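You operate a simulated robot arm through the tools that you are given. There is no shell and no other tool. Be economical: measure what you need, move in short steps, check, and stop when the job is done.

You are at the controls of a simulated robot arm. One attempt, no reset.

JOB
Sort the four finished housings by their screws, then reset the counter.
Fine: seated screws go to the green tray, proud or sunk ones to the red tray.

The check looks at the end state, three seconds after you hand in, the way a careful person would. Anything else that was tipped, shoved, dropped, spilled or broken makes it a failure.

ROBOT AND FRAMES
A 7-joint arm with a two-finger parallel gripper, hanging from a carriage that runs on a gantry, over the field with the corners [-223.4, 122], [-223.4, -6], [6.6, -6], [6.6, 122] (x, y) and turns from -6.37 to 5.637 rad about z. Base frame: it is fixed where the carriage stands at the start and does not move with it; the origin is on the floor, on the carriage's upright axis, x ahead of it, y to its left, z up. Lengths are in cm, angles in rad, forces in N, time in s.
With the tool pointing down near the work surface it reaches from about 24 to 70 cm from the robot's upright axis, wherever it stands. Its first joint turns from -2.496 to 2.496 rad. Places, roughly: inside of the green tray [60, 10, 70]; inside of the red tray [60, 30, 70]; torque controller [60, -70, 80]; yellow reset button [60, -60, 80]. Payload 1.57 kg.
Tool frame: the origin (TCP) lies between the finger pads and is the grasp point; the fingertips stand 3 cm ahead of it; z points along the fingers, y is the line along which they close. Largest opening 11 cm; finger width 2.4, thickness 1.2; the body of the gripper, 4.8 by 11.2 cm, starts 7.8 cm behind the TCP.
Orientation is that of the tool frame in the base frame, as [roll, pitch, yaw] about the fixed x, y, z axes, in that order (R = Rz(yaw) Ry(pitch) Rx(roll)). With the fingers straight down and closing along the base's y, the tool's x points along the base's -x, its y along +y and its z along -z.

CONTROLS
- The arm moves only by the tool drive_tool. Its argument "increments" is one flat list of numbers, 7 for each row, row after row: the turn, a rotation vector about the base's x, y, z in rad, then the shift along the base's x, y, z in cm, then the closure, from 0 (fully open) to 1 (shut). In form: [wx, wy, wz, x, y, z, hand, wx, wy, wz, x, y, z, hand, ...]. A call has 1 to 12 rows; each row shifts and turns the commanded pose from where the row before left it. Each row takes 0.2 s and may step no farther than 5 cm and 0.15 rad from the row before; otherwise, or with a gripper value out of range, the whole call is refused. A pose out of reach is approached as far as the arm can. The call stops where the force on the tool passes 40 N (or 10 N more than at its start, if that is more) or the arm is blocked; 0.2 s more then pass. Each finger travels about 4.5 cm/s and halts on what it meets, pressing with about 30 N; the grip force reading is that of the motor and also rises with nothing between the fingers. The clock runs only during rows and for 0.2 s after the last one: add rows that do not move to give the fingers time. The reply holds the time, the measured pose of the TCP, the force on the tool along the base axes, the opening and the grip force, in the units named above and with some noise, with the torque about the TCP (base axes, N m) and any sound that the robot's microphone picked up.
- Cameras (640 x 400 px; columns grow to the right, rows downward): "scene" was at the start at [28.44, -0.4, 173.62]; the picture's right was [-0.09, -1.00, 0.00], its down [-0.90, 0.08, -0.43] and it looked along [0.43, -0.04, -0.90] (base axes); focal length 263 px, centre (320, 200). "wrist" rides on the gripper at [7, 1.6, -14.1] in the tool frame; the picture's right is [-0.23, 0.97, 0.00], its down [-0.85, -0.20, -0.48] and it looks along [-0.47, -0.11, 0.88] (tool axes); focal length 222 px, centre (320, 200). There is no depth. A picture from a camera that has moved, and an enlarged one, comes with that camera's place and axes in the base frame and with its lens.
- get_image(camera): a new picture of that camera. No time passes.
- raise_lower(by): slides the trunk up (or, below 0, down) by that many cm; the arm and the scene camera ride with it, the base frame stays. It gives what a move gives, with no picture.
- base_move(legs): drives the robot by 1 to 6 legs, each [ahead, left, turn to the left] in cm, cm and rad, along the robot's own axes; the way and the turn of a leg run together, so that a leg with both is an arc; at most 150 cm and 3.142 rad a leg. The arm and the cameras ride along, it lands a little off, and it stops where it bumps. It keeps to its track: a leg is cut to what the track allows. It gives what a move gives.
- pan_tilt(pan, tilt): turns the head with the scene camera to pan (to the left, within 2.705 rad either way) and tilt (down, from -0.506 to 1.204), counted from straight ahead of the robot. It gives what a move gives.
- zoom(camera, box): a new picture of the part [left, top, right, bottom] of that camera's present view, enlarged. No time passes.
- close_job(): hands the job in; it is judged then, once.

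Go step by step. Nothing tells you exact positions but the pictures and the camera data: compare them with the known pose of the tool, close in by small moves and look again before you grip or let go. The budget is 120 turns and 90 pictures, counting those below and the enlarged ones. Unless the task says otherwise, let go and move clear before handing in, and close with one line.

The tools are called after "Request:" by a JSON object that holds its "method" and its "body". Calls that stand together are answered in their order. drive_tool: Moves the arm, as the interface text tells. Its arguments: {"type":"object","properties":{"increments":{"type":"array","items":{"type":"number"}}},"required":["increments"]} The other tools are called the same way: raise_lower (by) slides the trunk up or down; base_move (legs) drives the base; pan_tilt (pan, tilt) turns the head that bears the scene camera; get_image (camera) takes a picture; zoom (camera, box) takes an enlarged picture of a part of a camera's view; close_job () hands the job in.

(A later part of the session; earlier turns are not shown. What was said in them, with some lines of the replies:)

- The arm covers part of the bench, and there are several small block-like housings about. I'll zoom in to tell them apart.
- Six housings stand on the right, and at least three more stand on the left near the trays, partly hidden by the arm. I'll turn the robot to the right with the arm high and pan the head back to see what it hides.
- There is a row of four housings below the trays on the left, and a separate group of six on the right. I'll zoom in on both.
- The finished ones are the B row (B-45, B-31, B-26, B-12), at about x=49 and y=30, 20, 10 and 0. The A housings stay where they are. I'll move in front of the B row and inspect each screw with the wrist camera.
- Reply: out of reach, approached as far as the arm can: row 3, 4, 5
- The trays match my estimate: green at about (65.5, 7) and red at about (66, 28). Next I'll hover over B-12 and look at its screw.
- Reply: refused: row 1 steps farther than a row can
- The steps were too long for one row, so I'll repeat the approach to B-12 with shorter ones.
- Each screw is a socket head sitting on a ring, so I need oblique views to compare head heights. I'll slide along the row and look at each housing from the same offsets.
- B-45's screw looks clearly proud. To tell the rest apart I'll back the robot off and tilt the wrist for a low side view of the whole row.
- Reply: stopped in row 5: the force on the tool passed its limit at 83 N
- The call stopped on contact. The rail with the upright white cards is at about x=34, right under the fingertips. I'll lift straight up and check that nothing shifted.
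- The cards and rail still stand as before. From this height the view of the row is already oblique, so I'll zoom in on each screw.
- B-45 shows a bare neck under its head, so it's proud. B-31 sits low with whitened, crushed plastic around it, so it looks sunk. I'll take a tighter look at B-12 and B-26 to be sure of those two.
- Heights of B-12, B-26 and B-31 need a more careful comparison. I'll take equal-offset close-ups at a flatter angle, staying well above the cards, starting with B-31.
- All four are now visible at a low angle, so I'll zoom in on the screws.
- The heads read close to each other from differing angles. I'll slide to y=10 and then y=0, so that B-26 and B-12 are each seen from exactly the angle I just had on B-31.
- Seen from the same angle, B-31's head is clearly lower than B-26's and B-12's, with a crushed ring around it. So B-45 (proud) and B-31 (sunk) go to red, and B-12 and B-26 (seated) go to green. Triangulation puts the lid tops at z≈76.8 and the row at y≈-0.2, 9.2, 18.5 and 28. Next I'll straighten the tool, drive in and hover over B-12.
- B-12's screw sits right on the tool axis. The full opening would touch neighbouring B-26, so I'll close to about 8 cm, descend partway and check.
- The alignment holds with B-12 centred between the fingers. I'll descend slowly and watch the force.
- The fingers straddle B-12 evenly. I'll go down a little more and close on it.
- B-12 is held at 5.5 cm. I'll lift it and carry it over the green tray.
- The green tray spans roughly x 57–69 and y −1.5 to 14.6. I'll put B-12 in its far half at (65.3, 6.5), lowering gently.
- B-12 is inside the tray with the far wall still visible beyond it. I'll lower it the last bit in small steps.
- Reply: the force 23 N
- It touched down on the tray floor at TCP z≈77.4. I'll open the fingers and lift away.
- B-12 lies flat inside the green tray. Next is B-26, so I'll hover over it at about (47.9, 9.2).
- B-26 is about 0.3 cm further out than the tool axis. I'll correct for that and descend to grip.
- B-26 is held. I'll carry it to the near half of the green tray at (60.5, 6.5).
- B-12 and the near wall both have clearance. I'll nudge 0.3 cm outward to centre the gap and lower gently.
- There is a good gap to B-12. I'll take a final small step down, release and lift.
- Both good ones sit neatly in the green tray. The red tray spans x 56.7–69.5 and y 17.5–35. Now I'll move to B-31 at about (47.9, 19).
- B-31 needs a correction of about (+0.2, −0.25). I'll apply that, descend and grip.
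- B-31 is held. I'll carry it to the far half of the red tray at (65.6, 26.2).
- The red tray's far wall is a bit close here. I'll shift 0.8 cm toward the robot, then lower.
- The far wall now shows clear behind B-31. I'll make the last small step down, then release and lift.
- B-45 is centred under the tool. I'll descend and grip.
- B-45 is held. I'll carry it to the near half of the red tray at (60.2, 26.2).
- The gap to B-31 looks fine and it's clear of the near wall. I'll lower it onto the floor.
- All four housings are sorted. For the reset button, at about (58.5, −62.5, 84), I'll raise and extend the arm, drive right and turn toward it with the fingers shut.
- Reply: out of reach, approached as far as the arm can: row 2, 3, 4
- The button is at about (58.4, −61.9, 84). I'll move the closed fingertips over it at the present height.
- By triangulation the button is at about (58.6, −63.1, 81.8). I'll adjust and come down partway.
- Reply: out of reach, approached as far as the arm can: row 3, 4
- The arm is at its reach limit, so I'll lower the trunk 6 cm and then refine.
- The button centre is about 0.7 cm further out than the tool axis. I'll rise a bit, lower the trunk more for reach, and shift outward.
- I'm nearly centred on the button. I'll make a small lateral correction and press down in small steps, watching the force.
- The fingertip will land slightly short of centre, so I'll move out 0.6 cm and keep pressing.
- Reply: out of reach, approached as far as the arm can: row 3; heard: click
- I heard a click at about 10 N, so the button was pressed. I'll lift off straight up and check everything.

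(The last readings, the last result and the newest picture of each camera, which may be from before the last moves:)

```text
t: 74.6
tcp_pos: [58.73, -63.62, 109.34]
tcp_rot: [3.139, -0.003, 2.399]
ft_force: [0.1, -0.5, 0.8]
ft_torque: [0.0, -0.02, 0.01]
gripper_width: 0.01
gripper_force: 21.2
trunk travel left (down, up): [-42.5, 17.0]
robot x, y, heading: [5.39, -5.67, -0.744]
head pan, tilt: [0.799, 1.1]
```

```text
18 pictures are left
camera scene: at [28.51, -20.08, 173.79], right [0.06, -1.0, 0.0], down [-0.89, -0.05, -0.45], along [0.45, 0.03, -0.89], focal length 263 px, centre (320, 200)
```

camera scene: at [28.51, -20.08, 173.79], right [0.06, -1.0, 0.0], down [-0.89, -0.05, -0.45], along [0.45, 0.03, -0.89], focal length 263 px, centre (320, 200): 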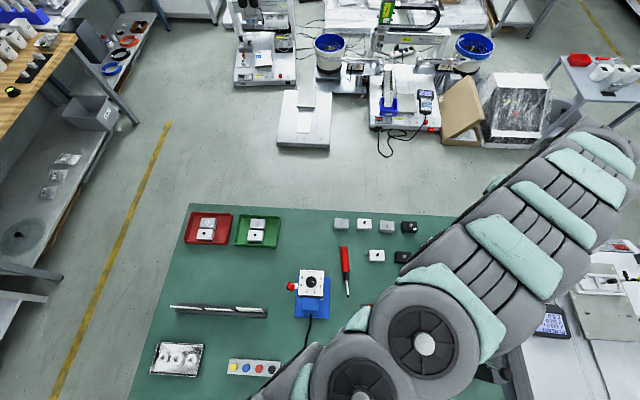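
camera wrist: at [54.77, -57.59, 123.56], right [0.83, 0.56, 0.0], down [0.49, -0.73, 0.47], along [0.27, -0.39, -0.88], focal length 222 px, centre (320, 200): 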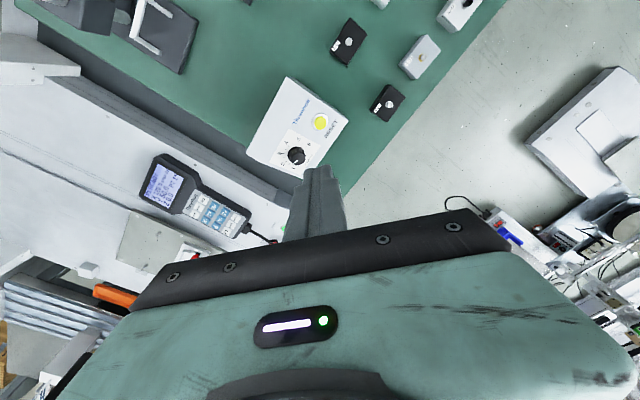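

The button is clear and the bench looks undisturbed. I'll check the trays and the card rail once more.

Request:
{"method": "zoom", "body": {"camera": "scene", "box": [160, 200, 300, 330]}}

Request:
{"method": "zoom", "body": {"camera": "scene", "box": [160, 295, 280, 325]}}

```text
3.08 times, centred on (230, 265) of scene
camera zoom: at [28.51, -20.08, 173.79], right [0.06, -1.0, 0.0], down [-0.89, -0.05, -0.45], along [0.45, 0.03, -0.89], focal length 810 px, centre (597, 0)
```

zoom: 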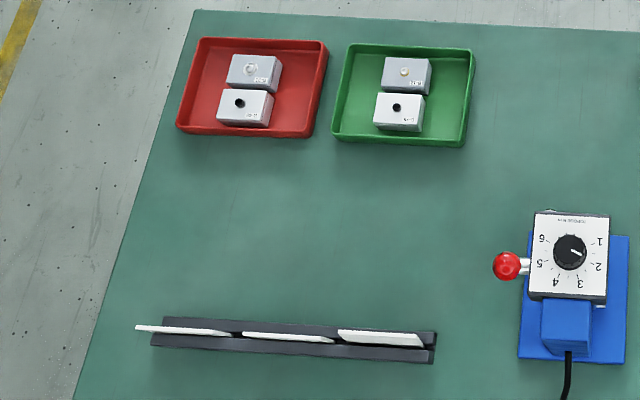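

```text
5.33 times, centred on (220, 310) of scene
camera zoom: at [28.51, -20.08, 173.79], right [0.06, -1.0, 0.0], down [-0.89, -0.05, -0.45], along [0.45, 0.03, -0.89], focal length 1404 px, centre (853, -387)
```

zoom: 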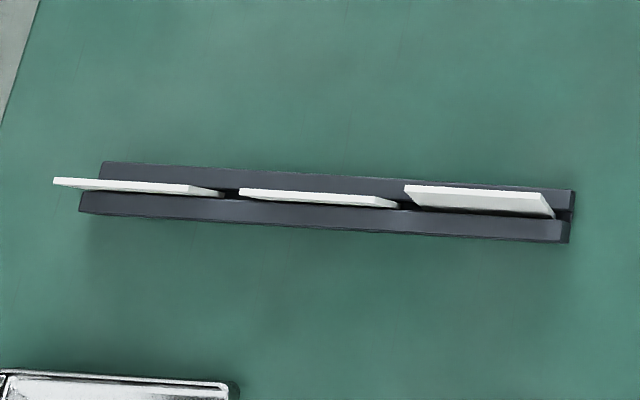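

The third card (small-y end) now leans differently from before. My earlier fingertip contact probably tilted it in its slot, so I'll go back for a closer look and set it right.

Request:
{"method": "base_move", "body": {"legs": [[0, 0, 0.744], [-1.5, 21.5, 0]]}}

Request:
{"method": "drive_tool", "body": {"increments": [0, 0, 0, -4, 0, 0, 1, 0, 0, 0, -4, 0, 0, 1, 0, 0, 0, -4, 0, 0, 1, 0, 0, 0, -4, 0, 0, 1, 0, 0, 0, -4, 0, 0, 1, 0, 0, 0, -4, 0, -2, 1, 0, 0, 0, -4, 0, -3, 1, 0, 0, 0, 0, 0, -4, 1]}}

Request:
{"method": "get_image", "body": {"camera": "wrist"}}

```text
t: 78.2
tcp_pos: [82.49, 7.94, 109.34]
tcp_rot: [3.14, -0.004, 3.125]
ft_force: [-0.7, 0.6, 0.9]
ft_torque: [-0.02, 0.01, 0.0]
gripper_width: 0.02
gripper_force: 21.1
trunk travel left (down, up): [-42.5, 17.0]
robot x, y, heading: [4.2, 15.77, -0.013]
head pan, tilt: [0.799, 1.1]
```

```text
t: 80.0
tcp_pos: [71.07, 5.88, 96.03]
tcp_rot: [3.141, -0.003, 3.127]
ft_force: [1.3, -0.1, 0.4]
ft_torque: [0.0, 0.02, 0.02]
gripper_width: 0.01
gripper_force: 21.5
out of reach, approached as far as the arm can: row 3, 4, 5, 6, 7
trunk travel left (down, up): [-42.5, 17.0]
robot x, y, heading: [4.29, 15.9, -0.016]
head pan, tilt: [0.799, 1.1]
```

```text
15 pictures are left
camera wrist: at [64.12, 7.59, 110.24], right [0.24, 0.97, 0.0], down [0.85, -0.21, 0.48], along [0.46, -0.12, -0.88], focal length 222 px, centre (320, 200)
```

wrist: 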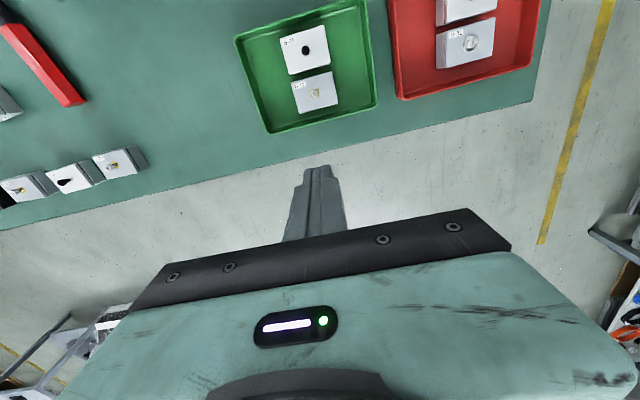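

Housings are fine in the trays. I'll continue toward the card rail.

Request:
{"method": "drive_tool", "body": {"increments": [0, 0, 0, -4, 0, 0, 1, 0, 0, 0, -4, 0, 0, 1, 0, 0, 0, -4, 0, 0, 1, 0, 0, 0, -4, 0, 0, 1, 0, 0, 0, -4, 0, 0, 1, 0, 0, 0, -4, 0, 0, 1, 0, 0, 0, -3, 2, 0, 1, 0, 0, 0, 0, 0, 0, 1]}}

Request:
{"method": "get_image", "body": {"camera": "wrist"}}

```text
t: 81.8
tcp_pos: [65.73, 4.31, 93.57]
tcp_rot: [3.139, -0.008, 3.127]
ft_force: [0.7, 0.0, 0.7]
ft_torque: [0.02, -0.02, 0.0]
gripper_width: 0.02
gripper_force: 21.3
out of reach, approached as far as the arm can: row 1, 2, 3, 4, 5, 6, 7
trunk travel left (down, up): [-42.5, 17.0]
robot x, y, heading: [4.4, 16.0, -0.015]
head pan, tilt: [0.799, 1.1]
```

```text
14 pictures are left
camera wrist: at [58.97, 6.02, 107.86], right [0.24, 0.97, 0.0], down [0.86, -0.21, 0.47], along [0.46, -0.11, -0.88], focal length 222 px, centre (320, 200)
```

wrist: 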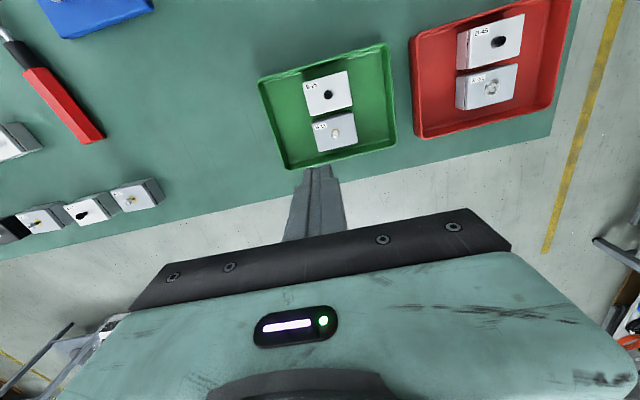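

The arm is moving sluggishly through an awkward posture. I'll hold for a few rows to see where it settles.

Request:
{"method": "drive_tool", "body": {"increments": [0, 0, 0, 0, 0, 1, 1, 0, 0, 0, 0, 0, 0, 1, 0, 0, 0, -2, 0, 0, 1, 0, 0, 0, -2, 0, 0, 1, 0, 0, 0, -2, 0, 0, 1, 0, 0, 0, -2, 0, 0, 1, 0, 0, 0, 0, 0, 0, 1]}}

```text
t: 83.4
tcp_pos: [65.88, 4.02, 93.85]
tcp_rot: [3.14, -0.003, 3.126]
ft_force: [-0.1, 0.2, 0.4]
ft_torque: [-0.03, 0.03, 0.01]
gripper_width: 0.0
gripper_force: 21.3
out of reach, approached as far as the arm can: row 1, 3, 4, 5, 6
trunk travel left (down, up): [-42.5, 17.0]
robot x, y, heading: [4.76, 16.13, -0.011]
head pan, tilt: [0.799, 1.1]
```

Request:
{"method": "drive_tool", "body": {"increments": [0, 0, 0, 0, 3, 0, 1, 0, 0, 0, 0, 3, 0, 1, 0, 0, 0, 0, 3, 0, 1, 0, 0, 0, 0, 3, 0, 1, 0, 0, 0, 0, 0, 0, 1]}}

Request:
{"method": "drive_tool", "body": {"increments": [0, 0, 0, -3, 0, 0, 1, 0, 0, 0, -3, 0, 0, 1, 0, 0, 0, 0, 0, 0, 1]}}

```text
t: 84.6
tcp_pos: [67.11, 15.41, 93.69]
tcp_rot: [3.141, -0.004, 3.128]
ft_force: [0.1, 0.1, -0.4]
ft_torque: [-0.01, 0.0, -0.04]
gripper_width: 0.0
gripper_force: 21.3
out of reach, approached as far as the arm can: row 1, 2, 3
trunk travel left (down, up): [-42.5, 17.0]
robot x, y, heading: [4.41, 15.89, -0.018]
head pan, tilt: [0.799, 1.1]
```

```text
t: 85.4
tcp_pos: [67.15, 15.34, 93.7]
tcp_rot: [3.139, -0.003, 3.126]
ft_force: [-0.5, 0.3, 0.3]
ft_torque: [-0.01, -0.04, 0.02]
gripper_width: 0.0
gripper_force: 21.5
out of reach, approached as far as the arm can: row 1, 2
trunk travel left (down, up): [-42.5, 17.0]
robot x, y, heading: [4.44, 15.69, -0.013]
head pan, tilt: [0.799, 1.1]
```

Height and radius are coupled by a joint limit here, so I'll back the base instead to bring the camera above the rail.

Request:
{"method": "base_move", "body": {"legs": [[-25, -6, 0]]}}

Request:
{"method": "get_image", "body": {"camera": "wrist"}}

```text
t: 87.3
tcp_pos: [41.95, 10.04, 93.7]
tcp_rot: [3.139, -0.003, 3.13]
ft_force: [0.2, 0.4, -0.1]
ft_torque: [-0.01, -0.03, -0.01]
gripper_width: 0.01
gripper_force: 21.3
trunk travel left (down, up): [-42.5, 17.0]
robot x, y, heading: [-20.69, 10.21, -0.012]
head pan, tilt: [0.799, 1.1]
```

```text
13 pictures are left
camera wrist: at [35.13, 11.69, 107.84], right [0.24, 0.97, 0.0], down [0.85, -0.21, 0.48], along [0.46, -0.11, -0.88], focal length 222 px, centre (320, 200)
```

wrist: 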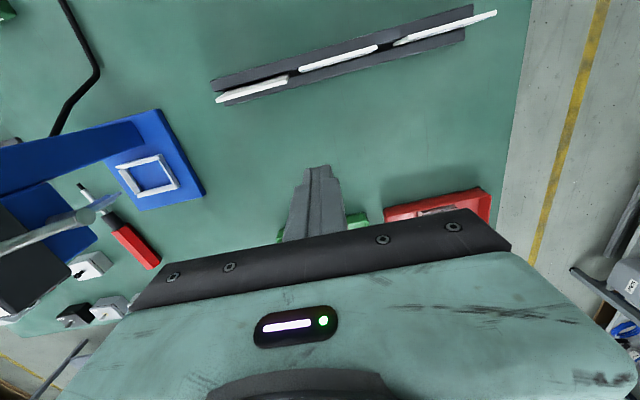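

Request:
{"method": "zoom", "body": {"camera": "wrist", "box": [200, 0, 500, 120]}}

Request:
{"method": "zoom", "body": {"camera": "scene", "box": [280, 220, 460, 340]}}

```text
2.13 times, centred on (350, 60) of wrist
camera zoom: at [35.13, 11.69, 107.84], right [0.24, 0.97, 0.0], down [0.85, -0.21, 0.48], along [0.46, -0.11, -0.88], focal length 474 px, centre (256, 499)
```

zoom: 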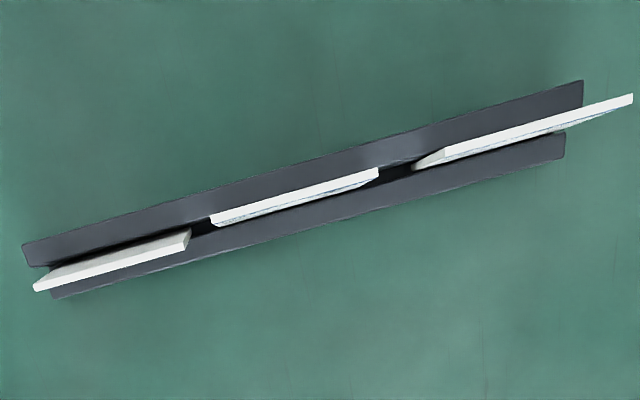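

```text
3.33 times, centred on (370, 280) of scene
camera zoom: at [6.1, 14.49, 173.79], right [0.71, -0.7, 0.0], down [-0.63, -0.63, -0.45], along [0.32, 0.32, -0.89], focal length 877 px, centre (153, -67)
```

zoom: 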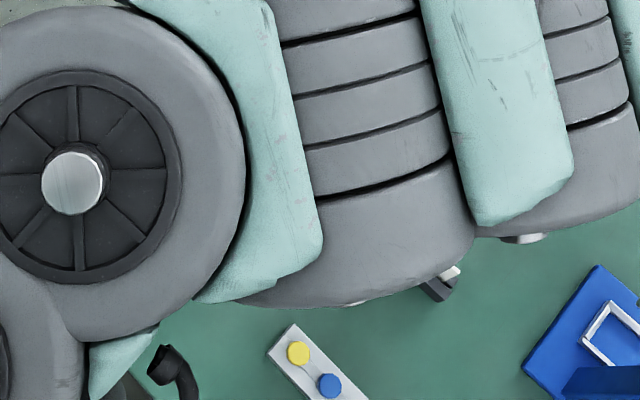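

Card 3's top edge has been pushed about 0.75 cm toward +x from upright, while the other two stand centred at x≈33.5. I'll straighten it by bracketing it gently between the fingers, so I'm moving over it and turning the gripper 90° first.

Request:
{"method": "base_move", "body": {"legs": [[-8.5, -6.4, 0.012]]}}

Request:
{"method": "drive_tool", "body": {"increments": [0, 0, -0.143, 0, 0, 0, 0.8, 0, 0, -0.143, 0, 0, 0, 0.6, 0, 0, -0.143, 0, 0, 0, 0.6, 0, 0, -0.143, 0, 0, 0, 0.6, 0, 0, -0.143, 0, 0, 0, 0.6, 0, 0, -0.143, 0, 0, 0, 0.6, 0, 0, -0.143, 0, 0, 0, 0.6, 0, 0, -0.143, 0, 0, 0, 0.6, 0, 0, -0.143, 0, 0, 0, 0.6, 0, 0, -0.143, 0, 0, 0, 0.6, 0, 0, -0.14, 0, 0, 0, 0.6, 0, 0, 0, 0, 0, 0, 0.6]}}

Request:
{"method": "get_image", "body": {"camera": "wrist"}}

```text
t: 88.5
tcp_pos: [33.62, 4.45, 93.71]
tcp_rot: [3.14, -0.004, -3.141]
ft_force: [0.2, 1.0, 1.3]
ft_torque: [-0.01, 0.01, 0.05]
gripper_width: 0.01
gripper_force: 21.3
trunk travel left (down, up): [-42.5, 17.0]
robot x, y, heading: [-28.95, 4.28, 0.006]
head pan, tilt: [0.799, 1.1]
```

```text
t: 91.1
tcp_pos: [33.77, 4.35, 93.75]
tcp_rot: [3.141, -0.003, 1.571]
ft_force: [0.2, 0.3, -0.5]
ft_torque: [-0.01, -0.02, 0.0]
gripper_width: 4.44
gripper_force: 0.0
trunk travel left (down, up): [-42.5, 17.0]
robot x, y, heading: [-29.44, 3.62, 0.003]
head pan, tilt: [0.799, 1.1]
```

```text
10 pictures are left
camera wrist: at [35.35, 11.38, 107.84], right [0.97, -0.23, 0.0], down [-0.2, -0.86, 0.48], along [-0.11, -0.46, -0.88], focal length 222 px, centre (320, 200)
```

wrist: 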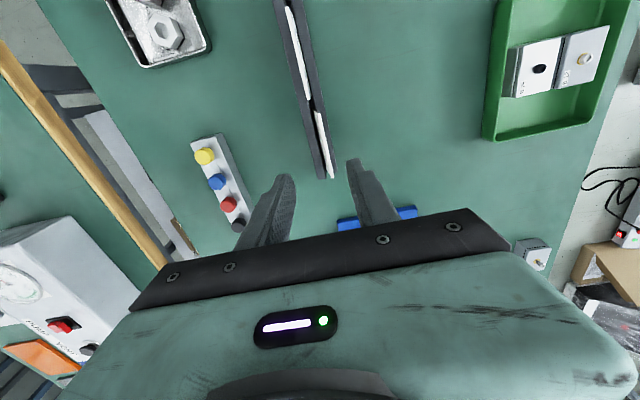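

Card 3 lies directly under the tool, between the open fingers. I'll descend partway, with the tips still above it, and look again.

Request:
{"method": "drive_tool", "body": {"increments": [0, 0, 0, -0.25, 0, -4, 0.6, 0, 0, 0, 0, 0, -4, 0.6, 0, 0, 0, 0, 0, -2.5, 0.6, 0, 0, 0, 0, 0, 0, 0.6]}}

Request:
{"method": "zoom", "body": {"camera": "wrist", "box": [240, 60, 400, 220]}}

```text
t: 92.1
tcp_pos: [33.41, 4.36, 83.18]
tcp_rot: [3.139, -0.003, 1.569]
ft_force: [-0.4, 0.5, 0.2]
ft_torque: [0.01, -0.04, 0.0]
gripper_width: 4.39
gripper_force: 0.0
trunk travel left (down, up): [-42.5, 17.0]
robot x, y, heading: [-28.89, 3.77, 0.007]
head pan, tilt: [0.799, 1.1]
```

```text
2.50 times, centred on (320, 140) of wrist
camera zoom: at [35.06, 11.29, 97.28], right [0.97, -0.23, 0.0], down [-0.2, -0.86, 0.48], along [-0.11, -0.46, -0.88], focal length 555 px, centre (320, 350)
```

zoom: 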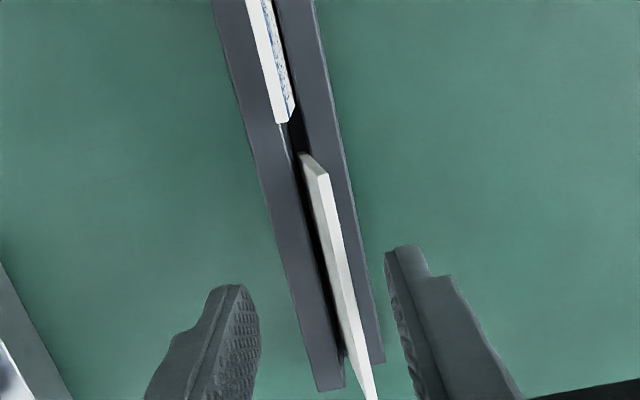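

Now it's clear: the slot is loose, card 2 rests against the −x side and card 3 has flipped to the +x side. I'll lower the fingertips around the top of card 3 and nudge it back to −x.

Request:
{"method": "drive_tool", "body": {"increments": [0, 0, 0, 0.2, 0, -1, 0.6, 0, 0, 0, 0, 0, -1, 0.6, 0, 0, 0, 0, 0, -0.7, 0.6, 0, 0, 0, 0, 0, -0.5, 0.6, 0, 0, 0, 0, 0, 0, 0.6]}}

Request:
{"method": "zoom", "body": {"camera": "wrist", "box": [240, 80, 400, 240]}}

```text
t: 93.3
tcp_pos: [33.73, 4.41, 80.08]
tcp_rot: [3.139, -0.005, 1.571]
ft_force: [-0.5, -0.1, 0.5]
ft_torque: [-0.01, 0.01, 0.03]
gripper_width: 4.41
gripper_force: 0.1
trunk travel left (down, up): [-42.5, 17.0]
robot x, y, heading: [-28.79, 4.12, 0.002]
head pan, tilt: [0.799, 1.1]
```

```text
2.50 times, centred on (320, 160) of wrist
camera zoom: at [35.25, 11.38, 94.18], right [0.97, -0.23, 0.0], down [-0.2, -0.86, 0.48], along [-0.11, -0.46, -0.88], focal length 555 px, centre (320, 300)
```

zoom: 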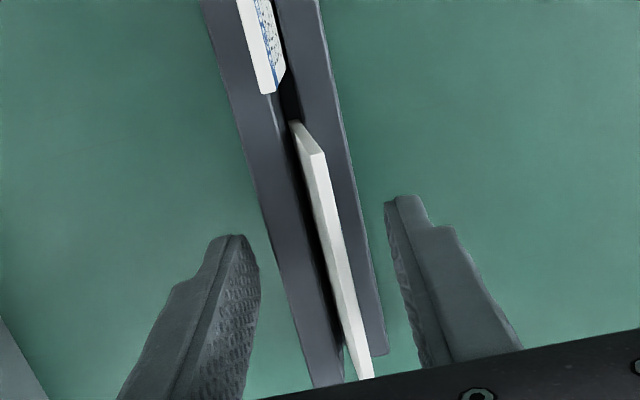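

Request:
{"method": "drive_tool", "body": {"increments": [0, 0, 0, 0, 0, -0.5, 0.6, 0, 0, 0, 0, 0, -0.4, 0.6, 0, 0, 0, 0, 0, 0, 0.8, 0, 0, 0, 0, 0, 0, 0.8, 0, 0, 0, 0, 0, 0, 0.8]}}

Request:
{"method": "zoom", "body": {"camera": "wrist", "box": [240, 80, 400, 240]}}

```text
t: 94.5
tcp_pos: [33.36, 4.44, 79.04]
tcp_rot: [-3.14, -0.003, 1.573]
ft_force: [-5.7, 0.9, 1.1]
ft_torque: [0.0, 0.16, -0.04]
gripper_width: 2.76
gripper_force: 2.7
trunk travel left (down, up): [-42.5, 17.0]
robot x, y, heading: [-29.18, 4.0, 0.003]
head pan, tilt: [0.799, 1.1]
```

```text
2.50 times, centred on (320, 160) of wrist
camera zoom: at [35.03, 11.38, 93.17], right [0.97, -0.23, 0.0], down [-0.2, -0.86, 0.48], along [-0.11, -0.46, -0.88], focal length 555 px, centre (320, 300)
```

zoom: 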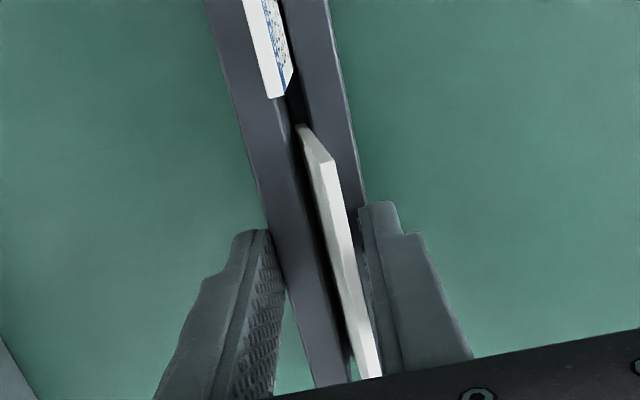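

The left fingertip met the rail's edge, so I'm too low. I'll open, rise 1.3 cm and close again above the rail.

Request:
{"method": "drive_tool", "body": {"increments": [0, 0, 0, 0, 0, 0, 0.6, 0, 0, 0, 0, 0, 0, 0.6, 0, 0, 0, 0.3, 0, 1.3, 0.6, 0, 0, 0, 0, 0, 0, 0.8, 0, 0, 0, 0, 0, 0, 0.8, 0, 0, 0, 0, 0, 0, 0.8]}}

Request:
{"method": "zoom", "body": {"camera": "wrist", "box": [240, 80, 400, 240]}}

```text
t: 95.9
tcp_pos: [33.92, 4.44, 80.39]
tcp_rot: [3.139, -0.003, 1.571]
ft_force: [0.3, -0.2, -0.6]
ft_torque: [0.01, 0.02, 0.0]
gripper_width: 2.19
gripper_force: 0.1
trunk travel left (down, up): [-42.5, 17.0]
robot x, y, heading: [-29.36, 3.88, 0.003]
head pan, tilt: [0.799, 1.1]
```

```text
2.50 times, centred on (320, 160) of wrist
camera zoom: at [35.56, 11.33, 94.55], right [0.97, -0.23, 0.0], down [-0.2, -0.86, 0.48], along [-0.11, -0.46, -0.88], focal length 555 px, centre (320, 300)
```

zoom: 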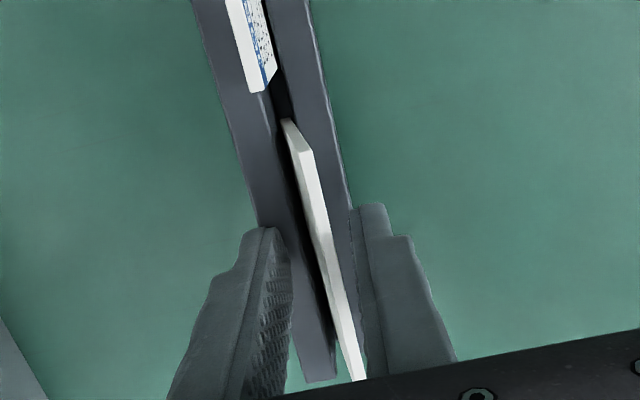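

The fingers now bracket card 3 with no contact. I'll slide slowly toward −x so the +x finger pushes its top back.

Request:
{"method": "drive_tool", "body": {"increments": [0, 0, 0, -0.2, 0, 0, 0.8, 0, 0, 0, -0.2, 0, 0, 0.8, 0, 0, 0, -0.2, 0, 0, 0.8, 0, 0, 0, -0.2, 0, 0, 0.8, 0, 0, 0, 0, 0, 0, 0.8]}}

Request:
{"method": "drive_tool", "body": {"increments": [0, 0, 0, -0.2, 0, 0, 0.8, 0, 0, 0, -0.2, 0, 0, 0.8, 0, 0, 0, 0, 0, 0, 0.8]}}

Request:
{"method": "zoom", "body": {"camera": "wrist", "box": [240, 80, 400, 240]}}

```text
t: 97.1
tcp_pos: [33.14, 4.36, 80.37]
tcp_rot: [3.138, -0.003, 1.573]
ft_force: [-0.2, 0.1, -0.1]
ft_torque: [-0.01, 0.0, 0.0]
gripper_width: 2.19
gripper_force: 0.1
trunk travel left (down, up): [-42.5, 17.0]
robot x, y, heading: [-28.68, 3.52, 0.003]
head pan, tilt: [0.799, 1.1]
```

```text
t: 97.9
tcp_pos: [32.59, 4.4, 80.39]
tcp_rot: [3.14, -0.003, 1.572]
ft_force: [0.6, -0.9, 0.0]
ft_torque: [0.05, -0.04, 0.04]
gripper_width: 2.2
gripper_force: 0.1
trunk travel left (down, up): [-42.5, 17.0]
robot x, y, heading: [-29.16, 3.78, 0.001]
head pan, tilt: [0.799, 1.1]
```

```text
2.50 times, centred on (320, 160) of wrist
camera zoom: at [34.27, 11.38, 94.55], right [0.97, -0.23, 0.0], down [-0.2, -0.86, 0.48], along [-0.11, -0.46, -0.88], focal length 555 px, centre (320, 300)
```

zoom: 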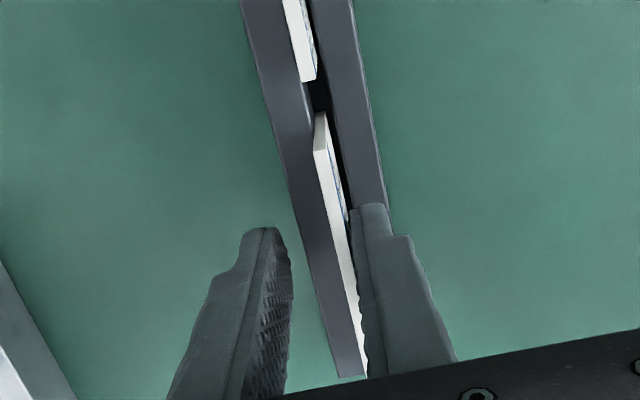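

Card 3 is back against the −x side, matching its neighbours. I'll back off 0.4 cm, lift clear and check.

Request:
{"method": "drive_tool", "body": {"increments": [0, 0, 0, 0.2, 0, 0, 0.8, 0, 0, 0, 0.2, 0, 0, 0.8, 0, 0, 0, 0, 0, 1, 0.8, 0, 0, 0, 0, 0, 3, 0.8, 0, 0, 0, 0, 0, 4, 0.8, 0, 0, 0, 0, 0, 4, 0.8, 0, 0, 0, 0, 0, 0, 0.8]}}

Request:
{"method": "get_image", "body": {"camera": "wrist"}}

```text
t: 99.5
tcp_pos: [32.91, 4.29, 92.3]
tcp_rot: [3.14, -0.004, 1.57]
ft_force: [0.1, -0.3, -0.1]
ft_torque: [-0.02, 0.01, -0.01]
gripper_width: 2.21
gripper_force: 0.0
trunk travel left (down, up): [-42.5, 17.0]
robot x, y, heading: [-29.06, 4.07, 0.005]
head pan, tilt: [0.799, 1.1]
```

```text
4 pictures are left
camera wrist: at [34.63, 11.25, 106.34], right [0.97, -0.23, 0.0], down [-0.2, -0.86, 0.48], along [-0.11, -0.46, -0.88], focal length 222 px, centre (320, 200)
```

wrist: 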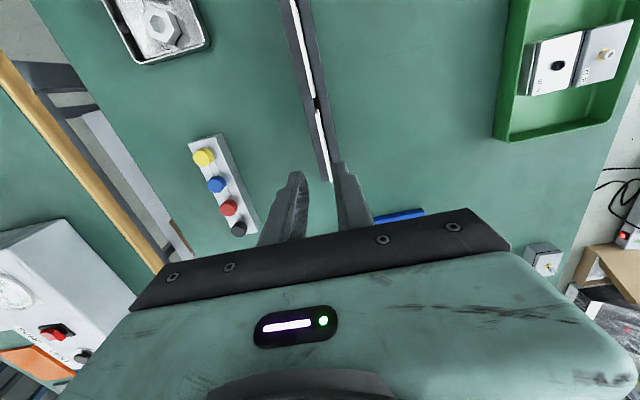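

The cards now stand in line again, the housings are in their trays and the tool is clear of everything. I'm handing in the job.

Request:
{"method": "close_job", "body": {}}

```text
The job is handed in.
```

The job is handed in: B-12 and B-26 (seated screws) are in the green tray, B-45 (proud) and B-31 (sunk) are in the red tray, and I pressed the yellow reset button once and heard a click. The counter itself wasn't visible, so that click is my only sign it reset. During inspection a fingertip tilted one card in the bench rail, and I nudged it back in line.
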